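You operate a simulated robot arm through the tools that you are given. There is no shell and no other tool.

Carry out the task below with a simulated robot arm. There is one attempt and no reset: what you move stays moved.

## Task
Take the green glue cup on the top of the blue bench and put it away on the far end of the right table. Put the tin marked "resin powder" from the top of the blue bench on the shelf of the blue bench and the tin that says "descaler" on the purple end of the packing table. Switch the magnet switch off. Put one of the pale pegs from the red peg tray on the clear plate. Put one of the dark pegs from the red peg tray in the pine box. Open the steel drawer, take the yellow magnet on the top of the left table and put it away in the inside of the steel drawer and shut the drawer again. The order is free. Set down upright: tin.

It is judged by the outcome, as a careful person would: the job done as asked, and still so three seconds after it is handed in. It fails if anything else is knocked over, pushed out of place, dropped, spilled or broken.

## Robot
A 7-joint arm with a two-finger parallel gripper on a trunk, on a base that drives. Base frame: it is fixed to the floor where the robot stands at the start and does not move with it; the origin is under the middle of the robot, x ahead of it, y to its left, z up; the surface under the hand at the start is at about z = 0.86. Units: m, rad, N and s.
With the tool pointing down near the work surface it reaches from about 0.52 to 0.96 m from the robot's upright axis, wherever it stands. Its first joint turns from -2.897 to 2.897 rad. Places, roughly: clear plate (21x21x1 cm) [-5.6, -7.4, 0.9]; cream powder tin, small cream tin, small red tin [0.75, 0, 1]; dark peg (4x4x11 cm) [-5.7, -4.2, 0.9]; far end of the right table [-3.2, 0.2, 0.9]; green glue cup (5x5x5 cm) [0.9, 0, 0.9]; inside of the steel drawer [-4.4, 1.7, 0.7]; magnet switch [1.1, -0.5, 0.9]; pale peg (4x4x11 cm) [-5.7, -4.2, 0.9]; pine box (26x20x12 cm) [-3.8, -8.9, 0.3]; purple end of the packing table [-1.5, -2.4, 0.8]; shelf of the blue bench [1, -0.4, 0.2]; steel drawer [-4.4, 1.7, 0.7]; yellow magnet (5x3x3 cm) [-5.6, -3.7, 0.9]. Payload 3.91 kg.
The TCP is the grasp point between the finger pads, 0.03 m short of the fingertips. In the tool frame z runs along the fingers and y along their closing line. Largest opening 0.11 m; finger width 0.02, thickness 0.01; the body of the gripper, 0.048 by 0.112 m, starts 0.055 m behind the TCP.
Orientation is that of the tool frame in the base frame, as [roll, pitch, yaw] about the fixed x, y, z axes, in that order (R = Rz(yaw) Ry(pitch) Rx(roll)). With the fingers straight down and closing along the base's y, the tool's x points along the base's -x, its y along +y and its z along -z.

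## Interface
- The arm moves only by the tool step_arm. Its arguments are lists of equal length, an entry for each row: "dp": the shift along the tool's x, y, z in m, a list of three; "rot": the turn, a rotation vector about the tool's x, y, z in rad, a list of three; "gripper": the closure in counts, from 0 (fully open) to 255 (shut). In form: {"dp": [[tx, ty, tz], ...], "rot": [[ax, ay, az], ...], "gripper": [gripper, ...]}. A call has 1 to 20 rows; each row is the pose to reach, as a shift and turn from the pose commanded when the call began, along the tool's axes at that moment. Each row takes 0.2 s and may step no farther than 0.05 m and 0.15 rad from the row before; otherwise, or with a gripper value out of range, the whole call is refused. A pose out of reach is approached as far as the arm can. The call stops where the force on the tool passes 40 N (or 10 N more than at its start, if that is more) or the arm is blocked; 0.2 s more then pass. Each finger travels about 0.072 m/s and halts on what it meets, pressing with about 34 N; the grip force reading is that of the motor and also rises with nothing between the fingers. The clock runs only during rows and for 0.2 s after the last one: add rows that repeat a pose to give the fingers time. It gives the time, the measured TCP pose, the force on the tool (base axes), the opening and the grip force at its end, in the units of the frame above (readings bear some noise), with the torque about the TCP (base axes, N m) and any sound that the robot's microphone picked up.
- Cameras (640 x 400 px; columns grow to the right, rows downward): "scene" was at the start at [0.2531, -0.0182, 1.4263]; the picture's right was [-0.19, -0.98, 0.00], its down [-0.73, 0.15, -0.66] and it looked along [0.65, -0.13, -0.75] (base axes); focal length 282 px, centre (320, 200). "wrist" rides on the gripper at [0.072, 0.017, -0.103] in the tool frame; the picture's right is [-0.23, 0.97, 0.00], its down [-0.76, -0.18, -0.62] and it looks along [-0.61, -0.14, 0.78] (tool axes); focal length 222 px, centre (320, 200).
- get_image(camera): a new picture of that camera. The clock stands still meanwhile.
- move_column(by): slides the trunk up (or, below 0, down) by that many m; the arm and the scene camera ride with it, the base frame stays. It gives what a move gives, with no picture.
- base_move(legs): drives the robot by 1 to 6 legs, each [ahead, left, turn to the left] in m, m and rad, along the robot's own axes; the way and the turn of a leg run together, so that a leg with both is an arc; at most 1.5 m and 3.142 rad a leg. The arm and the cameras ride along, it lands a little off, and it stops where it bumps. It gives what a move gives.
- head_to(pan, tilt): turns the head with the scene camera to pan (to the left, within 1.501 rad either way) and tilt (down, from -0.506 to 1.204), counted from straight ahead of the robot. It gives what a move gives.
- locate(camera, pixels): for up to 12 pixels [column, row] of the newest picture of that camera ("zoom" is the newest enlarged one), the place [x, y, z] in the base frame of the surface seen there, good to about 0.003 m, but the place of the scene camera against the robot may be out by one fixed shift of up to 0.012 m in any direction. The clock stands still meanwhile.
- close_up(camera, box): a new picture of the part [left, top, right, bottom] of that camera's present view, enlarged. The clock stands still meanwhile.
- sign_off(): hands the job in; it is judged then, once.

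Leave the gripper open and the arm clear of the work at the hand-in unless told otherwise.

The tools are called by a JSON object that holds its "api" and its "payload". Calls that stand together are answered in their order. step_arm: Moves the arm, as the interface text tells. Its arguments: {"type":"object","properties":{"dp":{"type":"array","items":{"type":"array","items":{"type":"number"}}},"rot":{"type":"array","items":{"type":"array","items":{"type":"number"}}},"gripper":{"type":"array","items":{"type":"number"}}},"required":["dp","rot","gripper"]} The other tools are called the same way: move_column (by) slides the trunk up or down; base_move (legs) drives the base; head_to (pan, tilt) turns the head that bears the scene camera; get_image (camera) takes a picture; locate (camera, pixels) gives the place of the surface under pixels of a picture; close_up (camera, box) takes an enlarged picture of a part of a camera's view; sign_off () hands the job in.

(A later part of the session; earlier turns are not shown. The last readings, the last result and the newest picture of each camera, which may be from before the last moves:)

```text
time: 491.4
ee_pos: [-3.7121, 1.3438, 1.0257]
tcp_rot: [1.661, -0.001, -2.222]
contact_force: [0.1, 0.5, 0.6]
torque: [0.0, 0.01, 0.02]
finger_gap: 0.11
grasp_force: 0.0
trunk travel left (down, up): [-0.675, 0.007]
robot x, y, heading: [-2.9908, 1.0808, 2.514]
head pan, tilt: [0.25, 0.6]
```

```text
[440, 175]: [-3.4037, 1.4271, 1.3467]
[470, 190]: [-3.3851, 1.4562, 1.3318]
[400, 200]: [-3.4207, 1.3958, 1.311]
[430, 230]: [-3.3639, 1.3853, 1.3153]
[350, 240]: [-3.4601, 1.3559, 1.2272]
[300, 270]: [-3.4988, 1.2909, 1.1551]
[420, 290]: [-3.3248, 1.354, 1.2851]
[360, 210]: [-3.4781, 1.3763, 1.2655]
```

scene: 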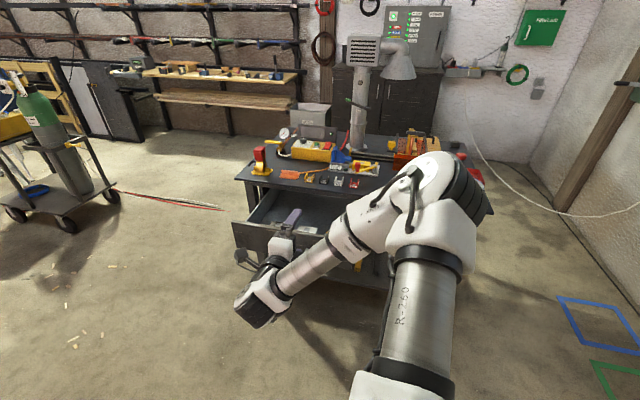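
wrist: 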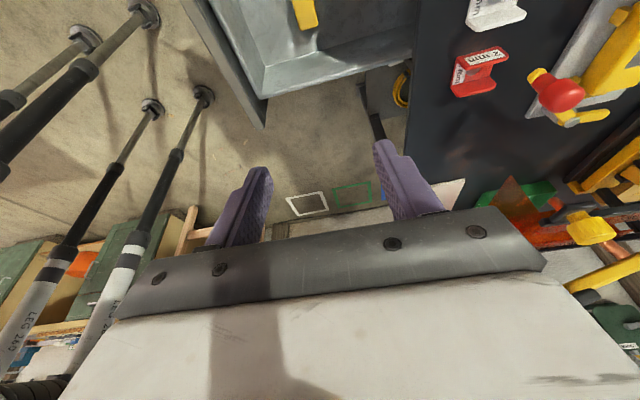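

The elbow is high and well in front of the bench. I lower the trunk 0.31 m.

{"api": "move_column", "payload": {"by": -0.31}}

{"api": "get_image", "payload": {"camera": "wrist"}}

{"api": "get_image", "payload": {"camera": "scene"}}

```text
time: 494.5
ee_pos: [-3.7106, 1.3432, 0.7159]
tcp_rot: [1.661, -0.001, -2.223]
contact_force: [-0.2, 0.3, 1.0]
torque: [0.02, 0.0, -0.02]
finger_gap: 0.1101
grasp_force: 0.0
trunk travel left (down, up): [-0.365, 0.317]
robot x, y, heading: [-2.9916, 1.0758, 2.512]
head pan, tilt: [0.25, 0.6]
```

```text
taken
```

wrist: 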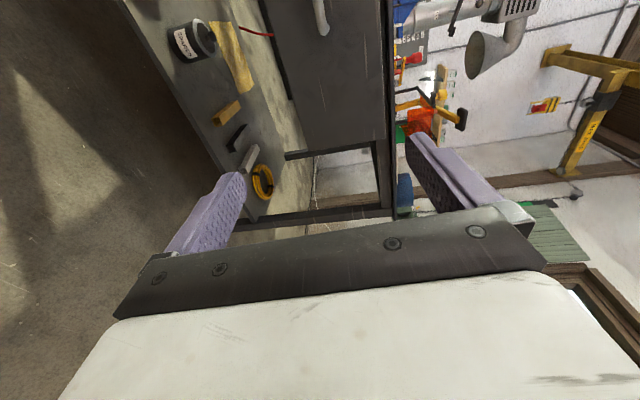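

```text
taken
```

scene: 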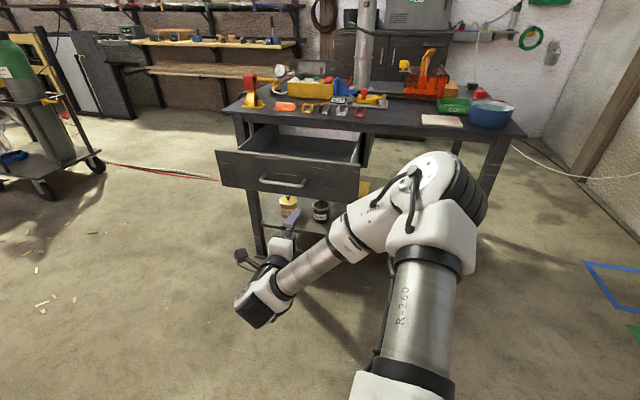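

The bar is 0.14 m to the left and 0.24 m ahead. I shift the hand left 0.139 m, then drive ahead part of the way and check.

{"api": "step_arm", "payload": {"dp": [[0.035, 0, 0], [0.07, 0, 0], [0.105, 0, 0], [0.139, 0, 0], [0.139, 0, 0]], "rot": [[0, 0, 0], [0, 0, 0], [0, 0, 0], [0, 0, 0], [0, 0, 0]], "gripper": [0, 0, 0, 0, 0]}}

{"api": "base_move", "payload": {"legs": [[0.1, 0, 0]]}}

{"api": "get_image", "payload": {"camera": "wrist"}}

{"api": "get_image", "payload": {"camera": "scene"}}

```text
time: 495.7
ee_pos: [-3.7974, 1.2332, 0.7167]
tcp_rot: [1.663, 0.0, -2.221]
contact_force: [-0.4, 0.6, 0.0]
torque: [-0.01, 0.02, -0.03]
finger_gap: 0.1098
grasp_force: 0.0
trunk travel left (down, up): [-0.365, 0.317]
robot x, y, heading: [-2.9956, 1.0803, 2.51]
head pan, tilt: [0.25, 0.6]
```

```text
time: 496.8
ee_pos: [-3.8753, 1.292, 0.716]
tcp_rot: [1.662, -0.002, -2.223]
contact_force: [0.5, 0.4, 0.5]
torque: [0.0, 0.01, 0.08]
finger_gap: 0.1096
grasp_force: 0.0
trunk travel left (down, up): [-0.365, 0.317]
robot x, y, heading: [-3.0744, 1.1374, 2.508]
head pan, tilt: [0.25, 0.6]
```

```text
taken
```

wrist: 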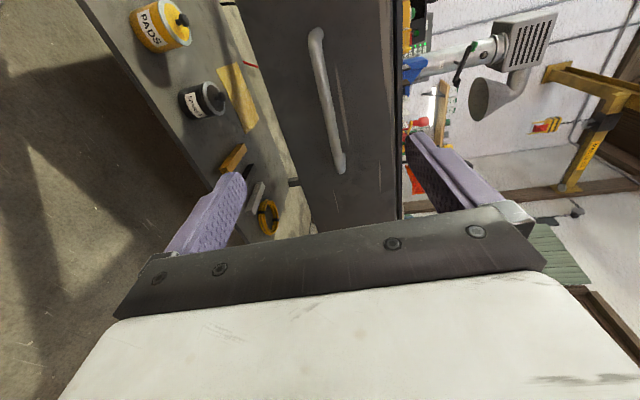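

```text
taken
```

scene: 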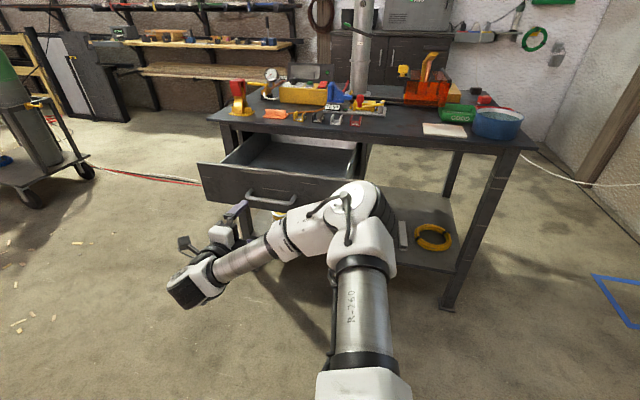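

I locate the bar with the wrist camera.

{"api": "locate", "payload": {"camera": "wrist", "pixels": [[318, 45], [322, 70], [327, 95], [332, 120], [338, 155], [350, 80], [300, 110]]}}

```text
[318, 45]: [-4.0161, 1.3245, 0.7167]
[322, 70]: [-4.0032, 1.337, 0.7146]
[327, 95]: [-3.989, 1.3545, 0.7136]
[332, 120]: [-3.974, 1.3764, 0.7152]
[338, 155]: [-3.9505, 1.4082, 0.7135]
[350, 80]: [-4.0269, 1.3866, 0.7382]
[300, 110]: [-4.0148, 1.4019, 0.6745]
```

I advance 12 cm so the bar sits between the pads, then close.

{"api": "step_arm", "payload": {"dp": [[0.006, 0.0108, 0.0], [0.006, 0.0108, 0.03], [0.006, 0.0108, 0.06], [0.006, 0.0108, 0.09], [0.006, 0.0108, 0.121], [0.006, 0.0108, 0.121], [0.006, 0.0108, 0.121], [0.006, 0.0108, 0.121], [0.006, 0.0108, 0.121], [0.006, 0.0108, 0.121], [0.006, 0.0108, 0.121]], "rot": [[0, 0, 0], [0, 0, 0], [0, 0, 0], [0, 0, 0], [0, 0, 0], [0, 0, 0], [0, 0, 0], [0, 0, 0], [0, 0, 0], [0, 0, 0], [0, 0, 0]], "gripper": [0, 0, 0, 0, 0, 0, 255, 255, 255, 255, 255]}}

{"api": "get_image", "payload": {"camera": "wrist"}}

{"api": "get_image", "payload": {"camera": "scene"}}

```text
time: 499.2
ee_pos: [-3.9753, 1.362, 0.7151]
tcp_rot: [1.663, 0.002, -2.221]
contact_force: [1.9, 0.0, -11.5]
torque: [-0.01, -0.2, 0.18]
finger_gap: 0.0113
grasp_force: 45.4
trunk travel left (down, up): [-0.365, 0.317]
robot x, y, heading: [-3.0726, 1.1326, 2.512]
head pan, tilt: [0.25, 0.6]
```

```text
taken
```

wrist: 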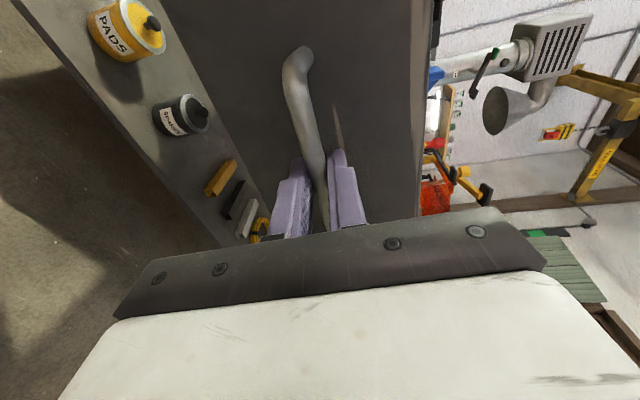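

```text
taken
```

scene: 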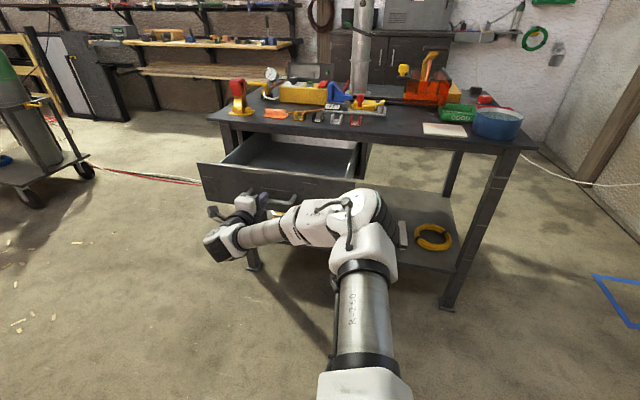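

The bar is gripped. I push the drawer in by driving ahead 0.2 m, then check.

{"api": "base_move", "payload": {"legs": [[0.2, 0, 0]]}}

{"api": "get_image", "payload": {"camera": "scene"}}

```text
time: 500.8
ee_pos: [-4.1369, 1.4786, 0.715]
tcp_rot: [1.665, 0.001, -2.219]
contact_force: [-10.7, -18.5, -18.8]
torque: [-0.08, -0.25, -0.36]
finger_gap: 0.012
grasp_force: 44.9
trunk travel left (down, up): [-0.365, 0.317]
robot x, y, heading: [-3.2343, 1.2519, 2.508]
head pan, tilt: [0.25, 0.6]
```

```text
taken
```

scene: 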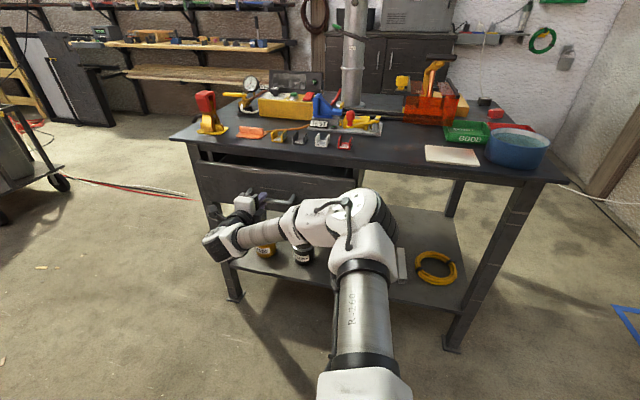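

Nearly shut; about 5 cm remain. I push the rest with the arm, slightly easing the side load.

{"api": "step_arm", "payload": {"dp": [[0.003, 0.001, 0.01], [0.003, 0.002, 0.02], [0.003, 0.003, 0.03], [0.003, 0.004, 0.04], [0.003, 0.0045, 0.048], [0.003, 0.005, 0.053], [0.003, 0.005, 0.056], [0.003, 0.005, 0.056]], "rot": [[0, 0, 0], [0, 0, 0], [0, 0, 0], [0, 0, 0], [0, 0, 0], [0, 0, 0], [0, 0, 0], [0, 0, 0]], "gripper": [255, 255, 255, 255, 255, 255, 255, 255]}}

{"api": "get_image", "payload": {"camera": "scene"}}

{"api": "get_image", "payload": {"camera": "wrist"}}

```text
time: 502.6
ee_pos: [-4.1825, 1.5096, 0.7142]
tcp_rot: [1.667, -0.002, -2.216]
contact_force: [30.2, -2.4, -17.7]
torque: [0.03, -0.34, -0.17]
finger_gap: 0.0115
grasp_force: 44.8
trunk travel left (down, up): [-0.365, 0.317]
robot x, y, heading: [-3.2349, 1.2579, 2.503]
head pan, tilt: [0.25, 0.6]
```

```text
taken
```

scene: 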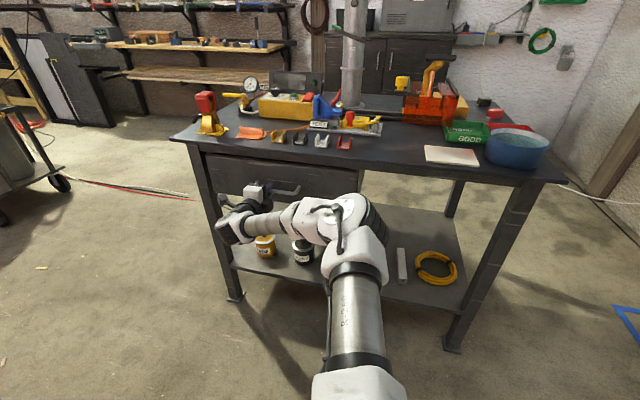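

```text
taken
```

wrist: 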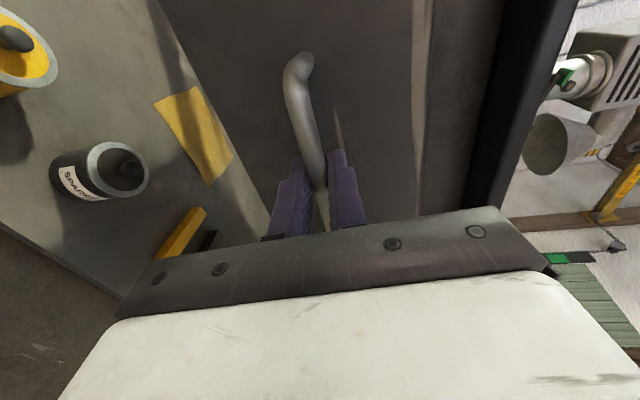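

The drawer is against its stop (30 N), at the same position as before opening. I release and back away.

{"api": "step_arm", "payload": {"dp": [[0, 0, 0], [0, 0, 0], [0, 0, 0], [0, 0, 0], [0, 0, 0], [0, -0.002, -0.02], [0, -0.004, -0.05], [0, -0.006, -0.09], [0, -0.006, -0.09]], "rot": [[0, 0, 0], [0, 0, 0], [0, 0, 0], [0, 0, 0], [0, 0, 0], [0, 0, 0], [0, 0, 0], [0, 0, 0], [0, 0, 0]], "gripper": [120, 0, 0, 0, 0, 0, 0, 0, 0]}}

{"api": "base_move", "payload": {"legs": [[-0.4, 0, 0]]}}

{"api": "move_column", "payload": {"by": 0.31}}

{"api": "get_image", "payload": {"camera": "scene"}}

```text
time: 504.6
ee_pos: [-4.1136, 1.4569, 0.7188]
tcp_rot: [1.663, -0.002, -2.218]
contact_force: [0.0, -0.2, 0.7]
torque: [-0.01, -0.01, 0.01]
finger_gap: 0.1099
grasp_force: 0.0
trunk travel left (down, up): [-0.365, 0.317]
robot x, y, heading: [-3.232, 1.2536, 2.507]
head pan, tilt: [0.25, 0.6]
```

```text
time: 507.1
ee_pos: [-3.7931, 1.2207, 0.7194]
tcp_rot: [1.663, 0.001, -2.217]
contact_force: [1.2, -0.4, 0.7]
torque: [-0.01, -0.02, -0.02]
finger_gap: 0.1098
grasp_force: 0.1
trunk travel left (down, up): [-0.365, 0.317]
robot x, y, heading: [-2.9128, 1.0215, 2.509]
head pan, tilt: [0.25, 0.6]
```

```text
time: 510.2
ee_pos: [-3.7931, 1.2218, 1.0292]
tcp_rot: [1.661, -0.001, -2.217]
contact_force: [0.2, 0.2, -0.1]
torque: [0.04, 0.01, -0.03]
finger_gap: 0.1097
grasp_force: 0.0
trunk travel left (down, up): [-0.675, 0.007]
robot x, y, heading: [-2.9144, 1.0219, 2.508]
head pan, tilt: [0.25, 0.6]
```

```text
taken
```

scene: 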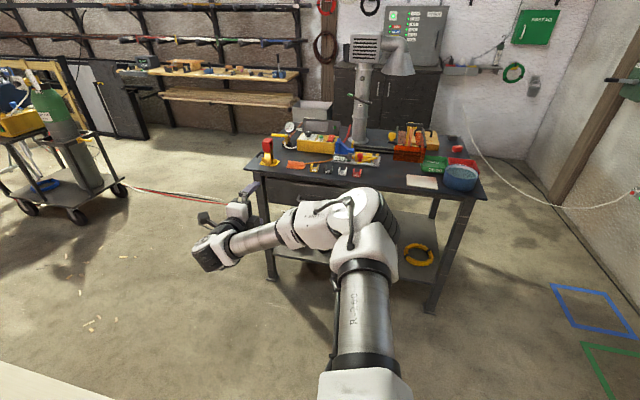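

Clear. I bring the tool to vertical and the normal heading, then check that the drawer is flush.

{"api": "step_arm", "payload": {"dp": [[0, 0, 0], [0, 0, 0], [0, 0, 0], [0, 0, 0], [0, 0, 0], [0, 0, 0], [0, 0, 0], [0, 0, 0], [0, 0, 0], [0, 0, 0], [0, 0, 0]], "rot": [[0.14, 0, 0], [0.28, 0, 0], [0.42, 0, 0], [0.56, 0, 0], [0.7, 0, 0], [0.84, 0, 0], [0.98, 0, 0], [1.12, 0, 0], [1.26, 0, 0], [1.4, 0, 0], [1.479, 0, 0]], "gripper": [0, 0, 0, 0, 0, 0, 0, 0, 0, 0, 0]}}

{"api": "step_arm", "payload": {"dp": [[0, 0, -0.02], [0, 0, -0.04], [0, 0, -0.06], [0, 0, -0.08], [0, 0, -0.1], [0, 0, -0.12], [0, 0, -0.14], [0, 0, -0.14], [0, 0, -0.14], [0, 0, -0.14], [0, 0, -0.14], [0, 0, -0.14]], "rot": [[0, 0, -0.14], [0, 0, -0.28], [0, 0, -0.42], [0, 0, -0.56], [0, 0, -0.7], [0, 0, -0.84], [0, 0, -0.98], [0, 0, -1.12], [0, 0, -1.26], [0, 0, -1.4], [0, 0, -1.54], [0, 0, -1.583]], "gripper": [0, 0, 0, 0, 0, 0, 0, 0, 0, 0, 0, 0]}}

{"api": "get_image", "payload": {"camera": "scene"}}

{"api": "close_up", "payload": {"camera": "scene", "box": [235, 140, 335, 260]}}

```text
time: 512.6
ee_pos: [-3.7936, 1.2206, 1.0284]
tcp_rot: [-3.139, -0.002, -2.215]
contact_force: [-0.1, -0.3, -0.7]
torque: [0.02, -0.01, 0.01]
finger_gap: 0.11
grasp_force: 0.0
trunk travel left (down, up): [-0.675, 0.007]
robot x, y, heading: [-2.911, 1.0203, 2.512]
head pan, tilt: [0.25, 0.6]
```

```text
time: 515.2
ee_pos: [-3.7928, 1.2218, 1.1693]
tcp_rot: [-3.141, 0.0, -0.631]
contact_force: [-0.6, -0.6, 0.0]
torque: [-0.01, -0.02, -0.03]
finger_gap: 0.11
grasp_force: 0.0
trunk travel left (down, up): [-0.675, 0.007]
robot x, y, heading: [-2.9127, 1.0193, 2.515]
head pan, tilt: [0.25, 0.6]
```

```text
taken
```

scene: 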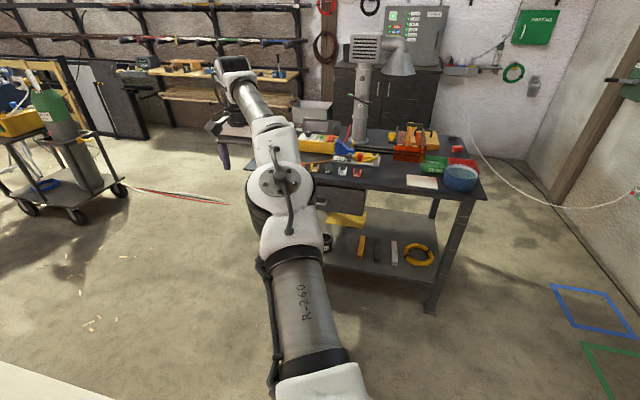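

```text
3.33 times, centred on (285, 200) of scene
```

zoom: 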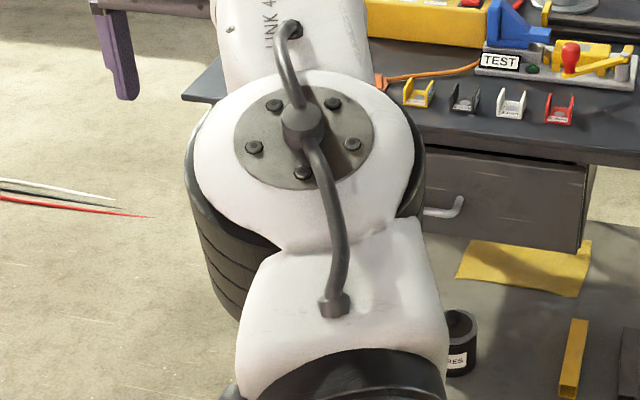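

I bring the arm in front of me, then inspect the drawer.

{"api": "step_arm", "payload": {"dp": [[0.018, -0.04, 0], [0.036, -0.08, 0], [0.054, -0.12, 0], [0.072, -0.16, 0], [0.09, -0.2, 0], [0.108, -0.24, 0], [0.126, -0.28, 0], [0.144, -0.32, 0], [0.16, -0.35, 0], [0.16, -0.35, 0]], "rot": [[0, 0, 0], [0, 0, 0], [0, 0, 0], [0, 0, 0], [0, 0, 0], [0, 0, 0], [0, 0, 0], [0, 0, 0], [0, 0, 0], [0, 0, 0]], "gripper": [0, 0, 0, 0, 0, 0, 0, 0, 0, 0]}}

{"api": "get_image", "payload": {"camera": "scene"}}

{"api": "close_up", "payload": {"camera": "scene", "box": [235, 150, 375, 240]}}

```text
time: 517.4
ee_pos: [-3.46, 1.4092, 1.1684]
tcp_rot: [-3.141, 0.0, -0.635]
contact_force: [0.7, 0.3, -0.5]
torque: [0.02, -0.03, 0.0]
finger_gap: 0.1099
grasp_force: 0.0
trunk travel left (down, up): [-0.675, 0.007]
robot x, y, heading: [-2.9136, 1.0212, 2.515]
head pan, tilt: [0.25, 0.6]
```

```text
taken
```

scene: 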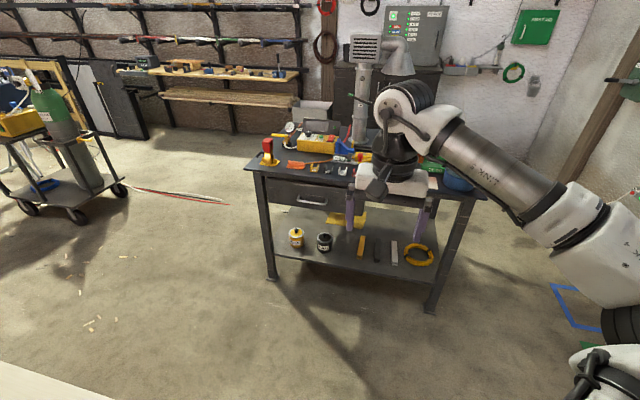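

```text
4.44 times, centred on (305, 195) of scene
```

zoom: 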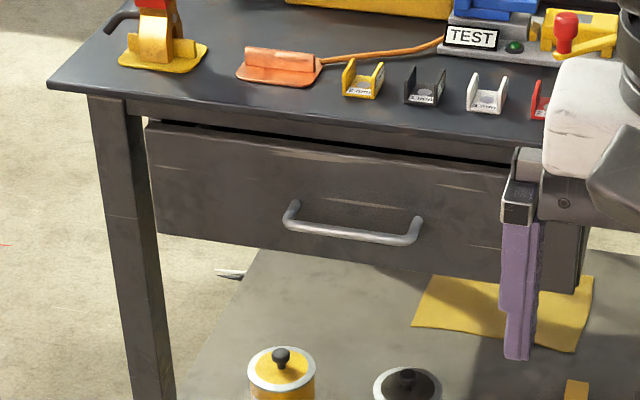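

The drawer looks flush. I verify the face's position numerically.

{"api": "locate", "payload": {"camera": "zoom", "pixels": [[240, 180], [300, 170], [400, 190], [200, 200], [110, 180], [350, 240]]}}

```text
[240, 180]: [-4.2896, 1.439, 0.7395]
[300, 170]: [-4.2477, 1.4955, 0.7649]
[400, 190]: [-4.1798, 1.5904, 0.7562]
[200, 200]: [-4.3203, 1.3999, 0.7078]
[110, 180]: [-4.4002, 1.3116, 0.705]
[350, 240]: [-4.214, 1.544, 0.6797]
```

The drawer face is exactly where it was at the start: shut. Next the pegs: I drive back along the corridor and down the aisle to the left table.

{"api": "base_move", "payload": {"legs": [[-0.887, -0.054, 0], [-0.887, -0.054, 0], [0, 1.45, 0], [0, 1.45, 0], [0, 1.45, 0], [0, 1.45, 0]]}}

{"api": "head_to", "payload": {"pan": 0.0, "tilt": 0.7}}

{"api": "get_image", "payload": {"camera": "scene"}}

```text
time: 570.5
ee_pos: [-5.285, -4.3064, 1.1696]
tcp_rot: [-3.141, 0.0, -0.642]
contact_force: [0.2, 0.3, -0.3]
torque: [0.0, 0.01, 0.0]
finger_gap: 0.11
grasp_force: 0.1
trunk travel left (down, up): [-0.675, 0.007]
robot x, y, heading: [-4.7469, -4.7001, 2.504]
head pan, tilt: [0.25, 0.6]
```

```text
time: 571.2
ee_pos: [-5.2855, -4.3072, 1.169]
tcp_rot: [3.139, 0.0, -0.642]
contact_force: [1.0, 0.4, 0.4]
torque: [0.01, -0.01, -0.02]
finger_gap: 0.1101
grasp_force: 0.1
trunk travel left (down, up): [-0.675, 0.007]
robot x, y, heading: [-4.7441, -4.7006, 2.502]
head pan, tilt: [0.0, 0.7]
```

```text
taken
```

scene: 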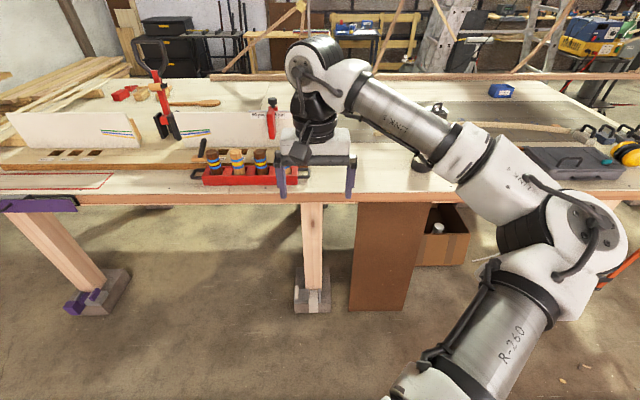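

I drive 0.3 m ahead, closer to the tray, and look.

{"api": "base_move", "payload": {"legs": [[0.3, 0.0, 0.03]]}}

{"api": "get_image", "payload": {"camera": "scene"}}

{"api": "get_image", "payload": {"camera": "wrist"}}

```text
time: 573.3
ee_pos: [-5.5414, -4.1491, 1.1697]
tcp_rot: [3.141, -0.002, -0.61]
contact_force: [-0.2, 0.0, 0.5]
torque: [-0.01, 0.0, 0.01]
finger_gap: 0.11
grasp_force: 0.0
trunk travel left (down, up): [-0.675, 0.007]
robot x, y, heading: [-4.9874, -4.5261, 2.537]
head pan, tilt: [0.0, 0.7]
```

```text
taken
```

scene: 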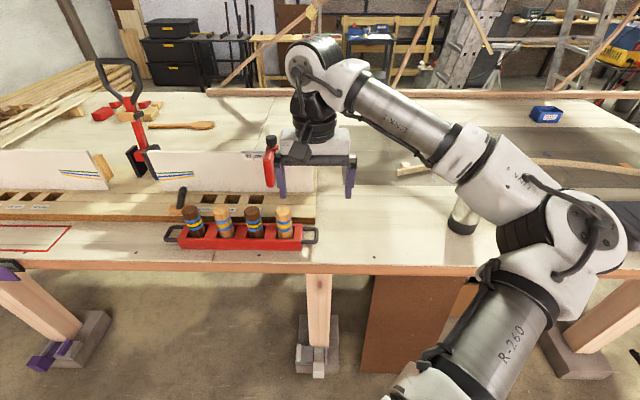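

```text
taken
```

wrist: 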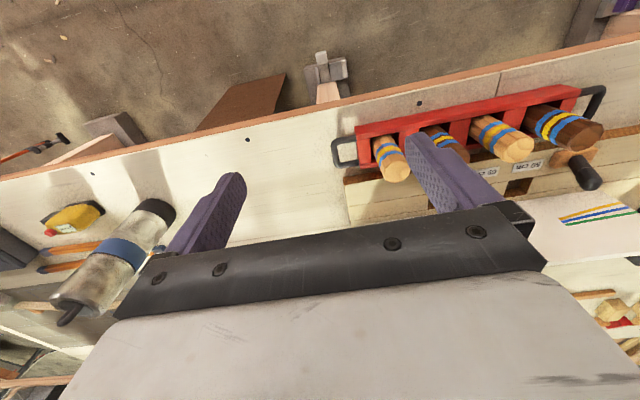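

In the wrist view the rightmost pale peg (in robot view) is at (393,160). I zoom and locate peg tops.

{"api": "close_up", "payload": {"camera": "wrist", "box": [340, 90, 460, 190]}}

{"api": "locate", "payload": {"camera": "wrist", "pixels": [[395, 168], [387, 172], [403, 166], [390, 150], [378, 145], [512, 148], [375, 135], [345, 150], [355, 190], [580, 135]]}}

{"api": "close_up", "payload": {"camera": "scene", "box": [160, 180, 330, 260]}}

```text
4.00 times, centred on (400, 140) of wrist
```

zoom: 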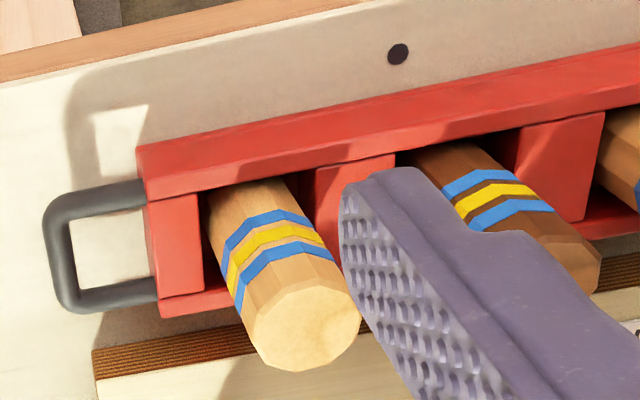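

```text
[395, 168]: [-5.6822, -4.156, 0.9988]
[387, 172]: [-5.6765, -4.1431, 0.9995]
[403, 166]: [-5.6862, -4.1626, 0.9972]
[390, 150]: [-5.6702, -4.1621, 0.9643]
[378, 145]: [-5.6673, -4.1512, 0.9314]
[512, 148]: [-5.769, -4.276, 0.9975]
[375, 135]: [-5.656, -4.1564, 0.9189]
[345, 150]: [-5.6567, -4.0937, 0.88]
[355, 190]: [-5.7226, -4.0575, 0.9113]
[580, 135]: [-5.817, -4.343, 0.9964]
```

```text
3.76 times, centred on (245, 220) of scene
```

zoom: 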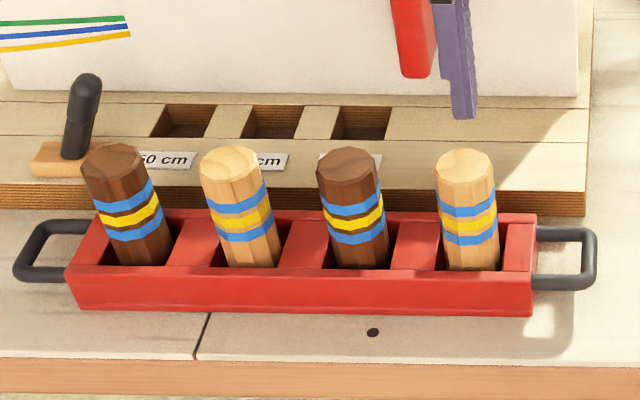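

I locate the top face of the pale peg precisely.

{"api": "close_up", "payload": {"camera": "wrist", "box": [365, 130, 425, 190]}}

```text
6.67 times, centred on (395, 160) of wrist
```

zoom: 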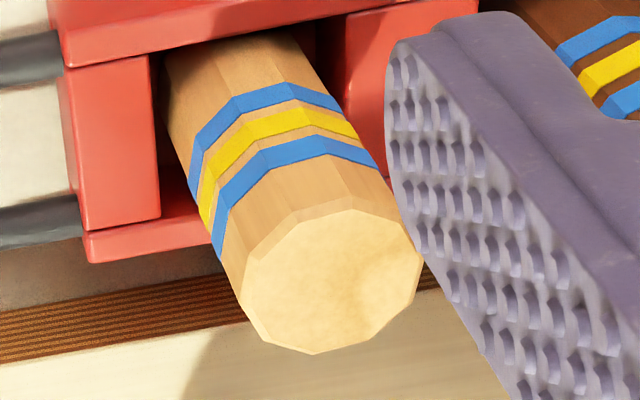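

{"api": "locate", "payload": {"camera": "zoom", "pixels": [[330, 280], [250, 290], [412, 260], [345, 218], [315, 345], [270, 250], [400, 310], [270, 330]]}}

```text
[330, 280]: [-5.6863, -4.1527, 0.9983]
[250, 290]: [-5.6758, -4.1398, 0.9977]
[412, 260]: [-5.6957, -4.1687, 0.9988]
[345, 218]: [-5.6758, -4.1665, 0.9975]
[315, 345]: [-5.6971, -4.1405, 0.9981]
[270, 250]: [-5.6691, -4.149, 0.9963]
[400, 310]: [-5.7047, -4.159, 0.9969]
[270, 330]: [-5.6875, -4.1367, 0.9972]
```

Peg axis (−5.686, −4.154), top 0.998. I narrow the opening to 6.6 cm (neighbouring peg and tray walls), move above the peg and check.

{"api": "step_arm", "payload": {"dp": [[-0.0289, 0.0217, 0], [-0.0579, 0.0434, 0], [-0.0868, 0.0651, 0], [-0.1157, 0.0868, 0], [-0.1157, 0.0868, 0.04], [-0.1157, 0.0868, 0.08], [-0.1157, 0.0868, 0.08]], "rot": [[0, 0, 0], [0, 0, 0], [0, 0, 0], [0, 0, 0], [0, 0, 0], [0, 0, 0], [0, 0, 0]], "gripper": [102, 102, 102, 102, 102, 102, 102]}}

{"api": "get_image", "payload": {"camera": "wrist"}}

{"api": "get_image", "payload": {"camera": "scene"}}

```text
time: 574.9
ee_pos: [-5.6858, -4.1541, 1.0888]
tcp_rot: [-3.141, 0.001, -0.61]
contact_force: [0.3, -1.0, 0.3]
torque: [0.02, 0.0, -0.01]
finger_gap: 0.066
grasp_force: 0.1
trunk travel left (down, up): [-0.675, 0.007]
robot x, y, heading: [-4.9909, -4.5266, 2.537]
head pan, tilt: [0.0, 0.7]
```

```text
taken
```

wrist: 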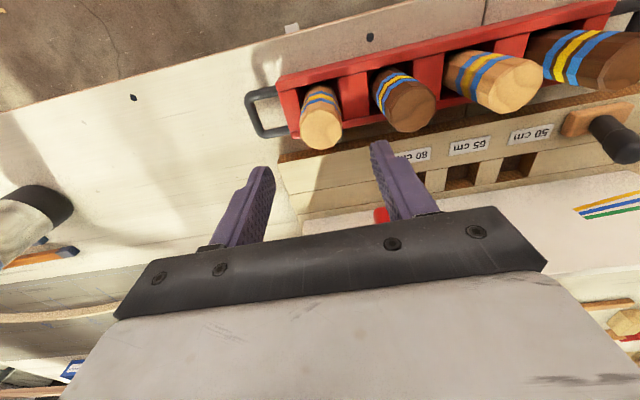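

```text
taken
```

scene: 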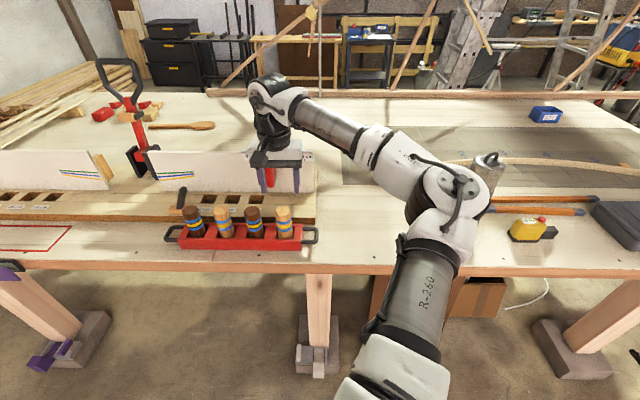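

The elbow appears near the flask in the picture; I check its position before descending.

{"api": "locate", "payload": {"camera": "scene", "pixels": [[450, 185], [475, 205], [430, 230], [400, 160], [420, 290], [490, 160], [345, 125], [485, 180]]}}

{"api": "locate", "payload": {"camera": "wrist", "pixels": [[320, 128], [305, 130], [338, 124], [318, 112], [322, 146], [405, 105], [420, 110]]}}

```text
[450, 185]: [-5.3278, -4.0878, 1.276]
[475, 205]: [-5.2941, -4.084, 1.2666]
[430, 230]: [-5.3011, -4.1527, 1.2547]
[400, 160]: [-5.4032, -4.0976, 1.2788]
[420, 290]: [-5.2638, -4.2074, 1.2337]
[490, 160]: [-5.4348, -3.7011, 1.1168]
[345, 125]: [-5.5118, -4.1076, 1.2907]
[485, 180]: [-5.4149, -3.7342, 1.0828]
```

```text
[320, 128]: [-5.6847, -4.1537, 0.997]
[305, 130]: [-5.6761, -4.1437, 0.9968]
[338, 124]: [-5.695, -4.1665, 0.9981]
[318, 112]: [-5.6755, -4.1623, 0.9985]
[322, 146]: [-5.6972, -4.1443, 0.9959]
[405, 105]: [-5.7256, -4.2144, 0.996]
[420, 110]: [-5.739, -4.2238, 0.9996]
```

The elbow is 0.4 m from the flask. The peg is centred; I descend to z = 0.963 and grip.

{"api": "step_arm", "payload": {"dp": [[0, 0, 0.03], [0, 0, 0.06], [0, 0, 0.09], [0, 0, 0.112], [0, 0, 0.1255], [0, 0, 0.1255]], "rot": [[0, 0, 0], [0, 0, 0], [0, 0, 0], [0, 0, 0], [0, 0, 0], [0, 0, 0]], "gripper": [102, 102, 102, 102, 102, 102]}}

{"api": "get_image", "payload": {"camera": "wrist"}}

```text
time: 576.3
ee_pos: [-5.6856, -4.1534, 0.9638]
tcp_rot: [3.138, 0.0, -0.611]
contact_force: [-0.6, -1.0, -0.5]
torque: [0.0, 0.03, 0.03]
finger_gap: 0.0661
grasp_force: 0.0
trunk travel left (down, up): [-0.675, 0.007]
robot x, y, heading: [-4.9891, -4.5246, 2.529]
head pan, tilt: [0.0, 0.7]
```

```text
taken
```

wrist: 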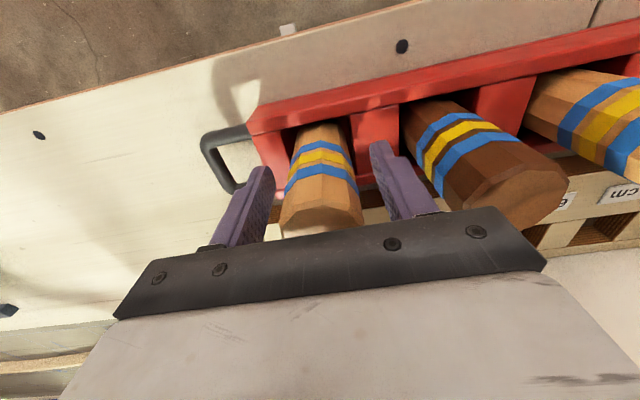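

The peg stands between the fingers, the neighbour is clear. I close and lift.

{"api": "step_arm", "payload": {"dp": [[0, 0, 0], [0, 0, 0], [0, 0, 0], [0, 0, 0]], "rot": [[0, 0, 0], [0, 0, 0], [0, 0, 0], [0, 0, 0]], "gripper": [255, 255, 255, 255]}}

{"api": "step_arm", "payload": {"dp": [[0, 0, -0.02], [0, 0, -0.05], [0, 0, -0.09], [0, 0, -0.13], [0, 0, -0.17], [0, 0, -0.21], [0, 0, -0.23], [0, 0, -0.23]], "rot": [[0, 0, 0], [0, 0, 0], [0, 0, 0], [0, 0, 0], [0, 0, 0], [0, 0, 0], [0, 0, 0], [0, 0, 0]], "gripper": [255, 255, 255, 255, 255, 255, 255, 255]}}

{"api": "get_image", "payload": {"camera": "wrist"}}

{"api": "get_image", "payload": {"camera": "scene"}}

```text
time: 577.3
ee_pos: [-5.6868, -4.1527, 0.964]
tcp_rot: [-3.141, 0.001, -0.611]
contact_force: [0.8, -0.1, -0.6]
torque: [-0.02, 0.03, 0.01]
finger_gap: 0.039
grasp_force: 34.4
trunk travel left (down, up): [-0.675, 0.007]
robot x, y, heading: [-4.9859, -4.5236, 2.533]
head pan, tilt: [0.0, 0.7]
```

```text
time: 579.1
ee_pos: [-5.687, -4.1542, 1.1947]
tcp_rot: [-3.141, 0.0, -0.611]
contact_force: [0.3, 0.9, -0.1]
torque: [0.01, -0.01, -0.03]
finger_gap: 0.039
grasp_force: 33.7
trunk travel left (down, up): [-0.675, 0.007]
robot x, y, heading: [-4.9858, -4.5268, 2.531]
head pan, tilt: [0.0, 0.7]
```

```text
taken
```

wrist: 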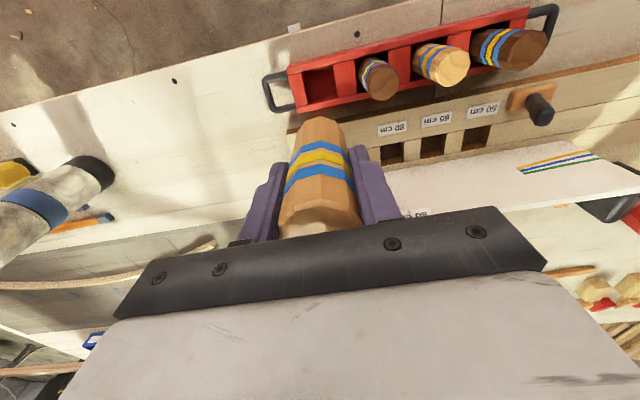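

```text
taken
```

scene: 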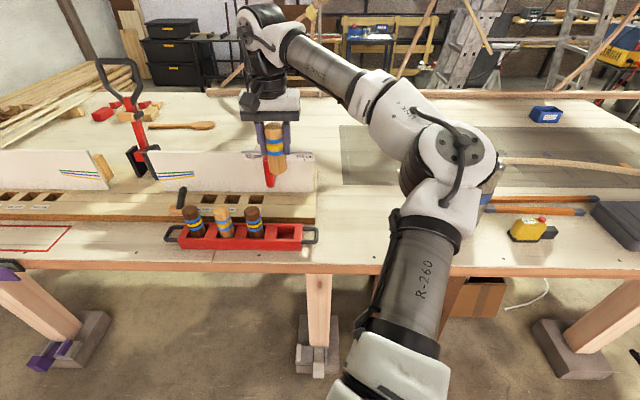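

The pale peg is held (3.9 cm). I back off 0.55 m and look left toward the clear plate.

{"api": "base_move", "payload": {"legs": [[-0.55, 0, 0]]}}

{"api": "head_to", "payload": {"pan": 1.45, "tilt": 0.35}}

{"api": "get_image", "payload": {"camera": "scene"}}

```text
time: 582.3
ee_pos: [-5.2276, -4.4697, 1.1949]
tcp_rot: [-3.141, 0.0, -0.615]
contact_force: [0.2, 0.4, -0.7]
torque: [0.04, 0.01, -0.01]
finger_gap: 0.039
grasp_force: 34.3
trunk travel left (down, up): [-0.675, 0.007]
robot x, y, heading: [-4.5292, -4.8438, 2.528]
head pan, tilt: [0.0, 0.7]
```

```text
time: 583.9
ee_pos: [-5.2252, -4.4705, 1.1933]
tcp_rot: [-3.141, -0.002, -0.615]
contact_force: [0.6, -0.3, -1.5]
torque: [0.03, 0.01, 0.01]
finger_gap: 0.0389
grasp_force: 33.7
trunk travel left (down, up): [-0.675, 0.007]
robot x, y, heading: [-4.5286, -4.8465, 2.528]
head pan, tilt: [1.45, 0.351]
```

```text
taken
```

scene: 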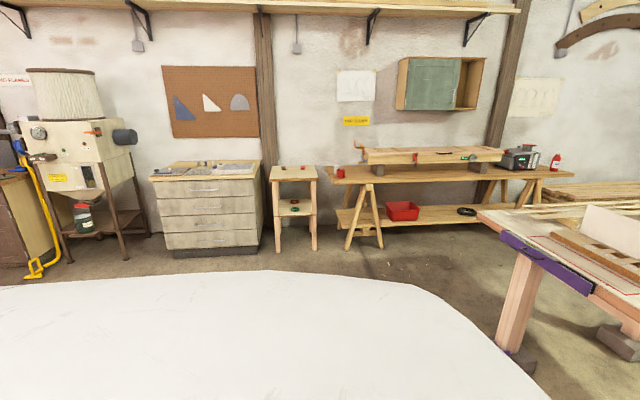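

I see a cabinet, a small stand and a trestle bench against the wall. I locate them and zoom.

{"api": "locate", "payload": {"camera": "scene", "pixels": [[205, 170], [245, 165], [295, 172], [295, 210], [360, 175], [420, 165], [540, 172], [170, 175], [205, 245], [320, 245]]}}

{"api": "close_up", "payload": {"camera": "scene", "box": [140, 140, 340, 260]}}

{"api": "close_up", "payload": {"camera": "scene", "box": [320, 130, 590, 260]}}

```text
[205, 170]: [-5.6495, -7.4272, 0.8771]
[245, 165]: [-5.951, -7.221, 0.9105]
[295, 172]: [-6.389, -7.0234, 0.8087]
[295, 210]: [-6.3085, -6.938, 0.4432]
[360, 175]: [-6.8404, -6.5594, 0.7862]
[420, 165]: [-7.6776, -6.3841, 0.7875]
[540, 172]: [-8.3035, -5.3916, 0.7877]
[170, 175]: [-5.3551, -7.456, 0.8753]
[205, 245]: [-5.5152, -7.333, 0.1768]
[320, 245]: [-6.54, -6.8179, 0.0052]
```

```text
3.20 times, centred on (240, 200) of scene
```

zoom: 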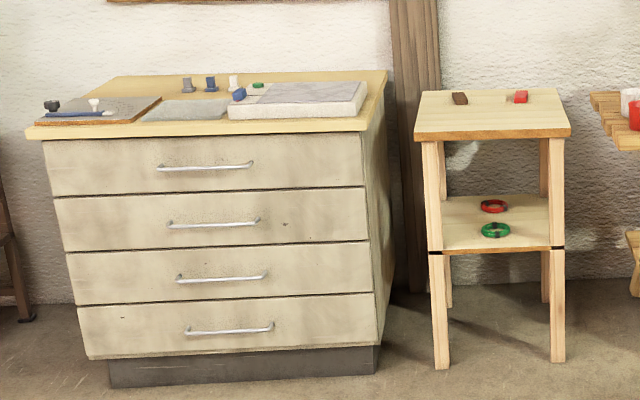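

```text
2.37 times, centred on (455, 195) of scene
```

zoom: 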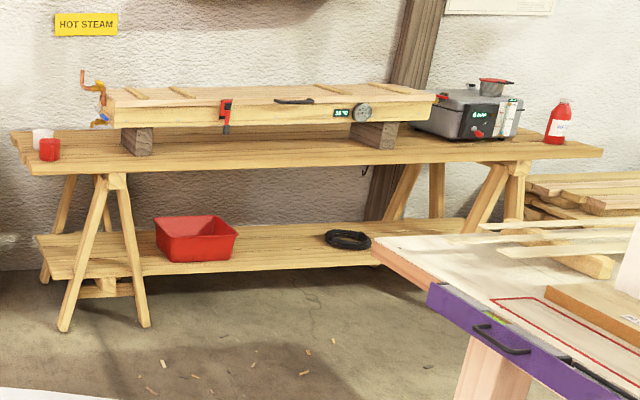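

The clear plate lies on the cabinet at about (−5.65, −7.43). I turn left 1.576 and drive 1.0 m toward it, then look again.

{"api": "base_move", "payload": {"legs": [[0, 0, 0.8], [0, 0, 0.776], [1.0, 0, 0]]}}

{"api": "head_to", "payload": {"pan": 0.15, "tilt": 0.5}}

{"api": "get_image", "payload": {"camera": "scene"}}

```text
time: 593.3
ee_pos: [-5.4337, -6.3678, 1.194]
tcp_rot: [-3.141, -0.003, 0.981]
contact_force: [0.1, 1.1, -0.8]
torque: [0.03, 0.01, -0.01]
finger_gap: 0.0392
grasp_force: 34.4
trunk travel left (down, up): [-0.675, 0.007]
robot x, y, heading: [-5.0736, -5.6599, -2.159]
head pan, tilt: [1.45, 0.351]
```

```text
time: 594.7
ee_pos: [-5.4335, -6.367, 1.1936]
tcp_rot: [-3.141, 0.0, 0.98]
contact_force: [-0.7, 0.2, -1.3]
torque: [0.0, -0.01, 0.02]
finger_gap: 0.0385
grasp_force: 34.1
trunk travel left (down, up): [-0.675, 0.007]
robot x, y, heading: [-5.0749, -5.6623, -2.159]
head pan, tilt: [0.15, 0.499]
```

```text
taken
```

scene: 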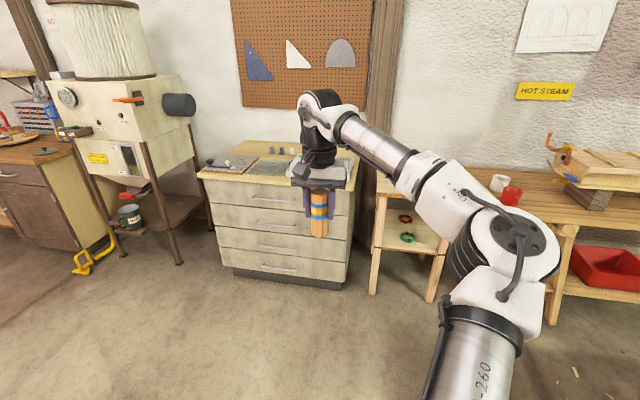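

I zoom on the cabinet top to see the plate.

{"api": "close_up", "payload": {"camera": "scene", "box": [190, 135, 370, 200]}}

{"api": "locate", "payload": {"camera": "scene", "pixels": [[265, 172], [250, 175], [280, 170], [262, 165], [198, 172], [345, 182], [230, 160], [330, 165], [275, 200], [240, 270]]}}

```text
3.56 times, centred on (280, 168) of scene
```

zoom: 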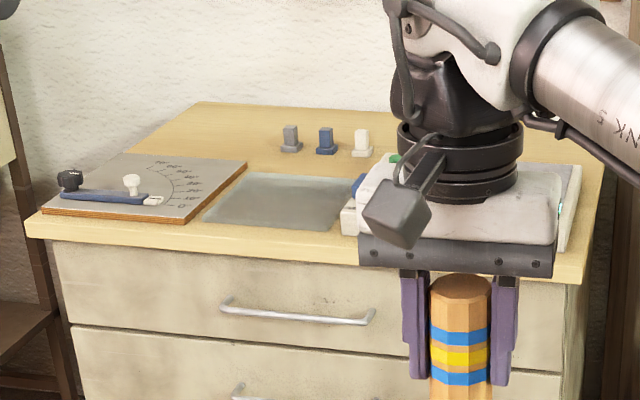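

```text
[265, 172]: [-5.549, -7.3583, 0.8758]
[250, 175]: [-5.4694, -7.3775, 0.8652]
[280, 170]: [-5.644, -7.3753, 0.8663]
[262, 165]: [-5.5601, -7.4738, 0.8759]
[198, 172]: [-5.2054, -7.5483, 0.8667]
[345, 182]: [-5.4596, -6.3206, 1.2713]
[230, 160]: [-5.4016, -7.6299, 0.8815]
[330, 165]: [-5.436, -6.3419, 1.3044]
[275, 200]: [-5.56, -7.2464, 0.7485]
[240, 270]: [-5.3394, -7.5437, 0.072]
```

I locate the plate's centre and corners.

{"api": "locate", "payload": {"camera": "scene", "pixels": [[271, 168], [251, 171], [283, 174], [263, 162], [287, 164], [268, 172], [275, 165], [292, 170]]}}

```text
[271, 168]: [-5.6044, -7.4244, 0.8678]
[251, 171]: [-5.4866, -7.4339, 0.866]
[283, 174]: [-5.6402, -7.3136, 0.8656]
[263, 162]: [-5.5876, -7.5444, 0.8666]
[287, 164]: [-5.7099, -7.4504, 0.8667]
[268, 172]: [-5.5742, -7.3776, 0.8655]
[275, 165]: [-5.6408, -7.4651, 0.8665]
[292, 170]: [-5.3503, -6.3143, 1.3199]
```

The plate's centre is about (−5.604, −7.424). I drive 0.96 m ahead and 0.49 m left to stand 0.8 m from it.

{"api": "base_move", "payload": {"legs": [[0.6, 0.3, 0], [0.34, 0.19, 0]]}}

{"api": "head_to", "payload": {"pan": 0.0, "tilt": 0.75}}

{"api": "get_image", "payload": {"camera": "scene"}}

{"api": "get_image", "payload": {"camera": "wrist"}}

```text
time: 600.5
ee_pos: [-5.5218, -7.4252, 1.1934]
tcp_rot: [-3.142, -0.003, 0.994]
contact_force: [0.2, -0.9, -0.4]
torque: [0.02, -0.02, 0.04]
finger_gap: 0.0388
grasp_force: 34.0
trunk travel left (down, up): [-0.675, 0.007]
robot x, y, heading: [-5.1737, -6.7119, -2.143]
head pan, tilt: [0.15, 0.499]
```

```text
time: 601.2
ee_pos: [-5.5205, -7.4248, 1.1935]
tcp_rot: [-3.141, 0.0, 0.995]
contact_force: [-0.1, 0.1, -1.1]
torque: [0.03, 0.02, -0.02]
finger_gap: 0.039
grasp_force: 33.9
trunk travel left (down, up): [-0.675, 0.007]
robot x, y, heading: [-5.1727, -6.7156, -2.144]
head pan, tilt: [0.0, 0.75]
```

```text
taken
```

scene: 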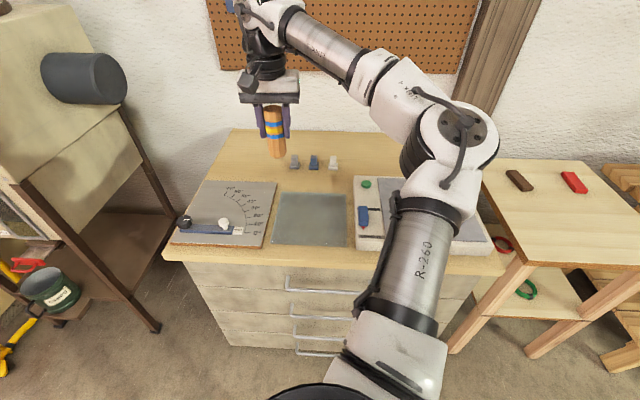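

```text
taken
```

wrist: 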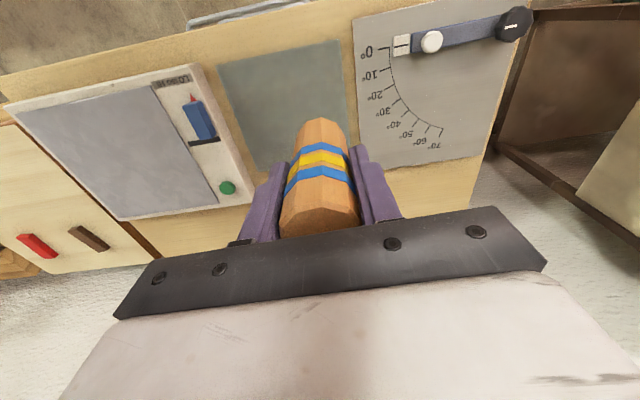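

The clear plate is at scene (311,218), between the protractor board and a white scale. I locate its corners in both views.

{"api": "locate", "payload": {"camera": "wrist", "pixels": [[280, 100], [224, 72], [336, 46], [262, 160], [350, 130], [300, 70], [255, 120], [340, 90]]}}

{"api": "locate", "payload": {"camera": "scene", "pixels": [[311, 218], [285, 195], [345, 197], [275, 241], [346, 243], [310, 200], [310, 238], [360, 215]]}}

{"api": "close_up", "payload": {"camera": "scene", "box": [255, 170, 375, 260]}}

```text
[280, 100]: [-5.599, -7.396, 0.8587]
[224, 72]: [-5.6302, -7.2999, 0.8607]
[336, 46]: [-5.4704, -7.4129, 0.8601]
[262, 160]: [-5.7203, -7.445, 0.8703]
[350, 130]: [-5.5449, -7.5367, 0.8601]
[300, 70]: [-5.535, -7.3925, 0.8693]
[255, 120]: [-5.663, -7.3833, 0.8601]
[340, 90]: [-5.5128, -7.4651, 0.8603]
```

```text
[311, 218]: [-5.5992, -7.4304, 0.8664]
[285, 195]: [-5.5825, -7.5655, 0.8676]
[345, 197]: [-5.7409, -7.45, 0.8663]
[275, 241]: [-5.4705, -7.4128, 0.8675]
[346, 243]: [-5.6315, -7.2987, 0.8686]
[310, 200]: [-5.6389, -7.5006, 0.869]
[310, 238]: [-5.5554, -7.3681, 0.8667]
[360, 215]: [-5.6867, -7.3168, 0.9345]
```

```text
4.44 times, centred on (315, 215) of scene
```

zoom: 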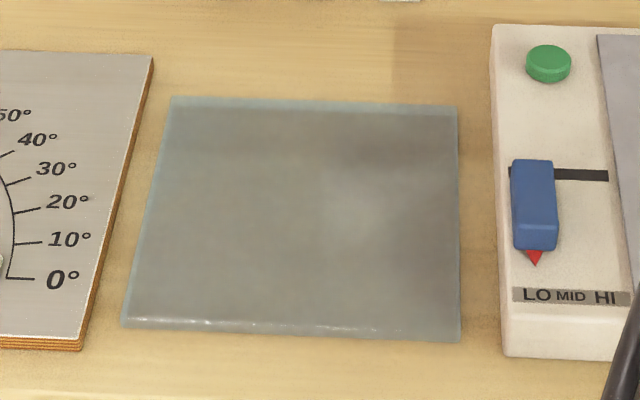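

Plate centre (−5.600, −7.428), top ≈ 0.870. I move over it and lower the peg to 1 cm above.

{"api": "step_arm", "payload": {"dp": [[-0.023, -0.0325, 0], [-0.046, -0.065, 0], [-0.046, -0.065, 0.045], [-0.046, -0.065, 0.09], [-0.046, -0.065, 0.135], [-0.046, -0.065, 0.18], [-0.046, -0.065, 0.215], [-0.046, -0.065, 0.2375], [-0.046, -0.065, 0.2375]], "rot": [[0, 0, 0], [0, 0, 0], [0, 0, 0], [0, 0, 0], [0, 0, 0], [0, 0, 0], [0, 0, 0], [0, 0, 0], [0, 0, 0]], "gripper": [255, 255, 255, 255, 255, 255, 255, 255, 255]}}

{"api": "get_image", "payload": {"camera": "scene"}}

{"api": "get_image", "payload": {"camera": "wrist"}}

```text
time: 603.2
ee_pos: [-5.6007, -7.4284, 0.9574]
tcp_rot: [3.141, 0.0, 0.995]
contact_force: [-0.2, 0.4, -1.3]
torque: [-0.01, -0.01, 0.01]
finger_gap: 0.0388
grasp_force: 34.1
trunk travel left (down, up): [-0.675, 0.007]
robot x, y, heading: [-5.1785, -6.7153, -2.142]
head pan, tilt: [0.0, 0.75]
```

```text
taken
```

scene: 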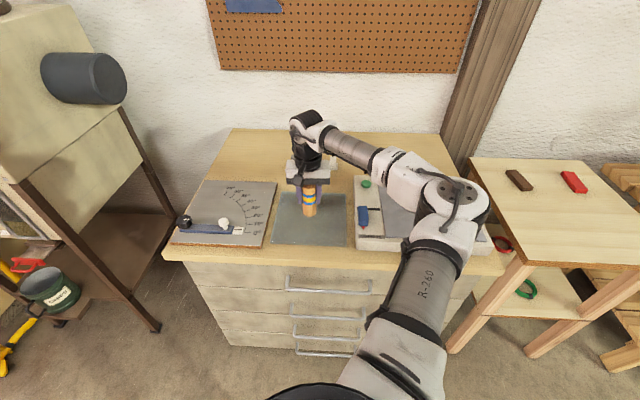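

```text
taken
```

wrist: 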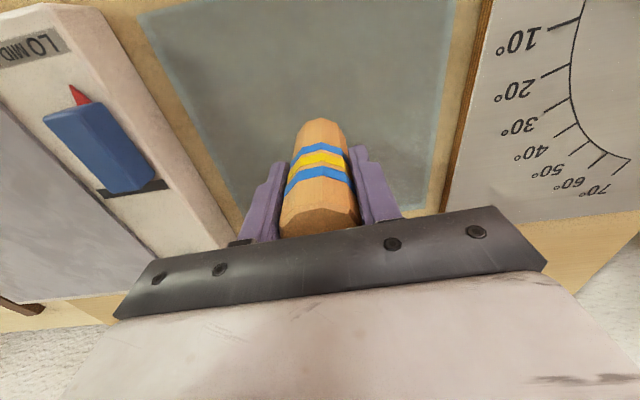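

The peg hovers over the plate's middle. I lower in small steps to contact.

{"api": "step_arm", "payload": {"dp": [[0, 0, 0.004], [0, 0, 0.007], [0, 0, 0.009], [0, 0, 0.011], [0, 0, 0.011]], "rot": [[0, 0, 0], [0, 0, 0], [0, 0, 0], [0, 0, 0], [0, 0, 0]], "gripper": [255, 255, 255, 255, 255]}}

```text
time: 604.4
ee_pos: [-5.5995, -7.4287, 0.945]
tcp_rot: [3.141, 0.001, 0.997]
contact_force: [-0.5, -0.6, -1.6]
torque: [0.0, 0.01, 0.0]
finger_gap: 0.0388
grasp_force: 34.5
trunk travel left (down, up): [-0.675, 0.007]
robot x, y, heading: [-5.1776, -6.7094, -2.146]
head pan, tilt: [0.0, 0.75]
```

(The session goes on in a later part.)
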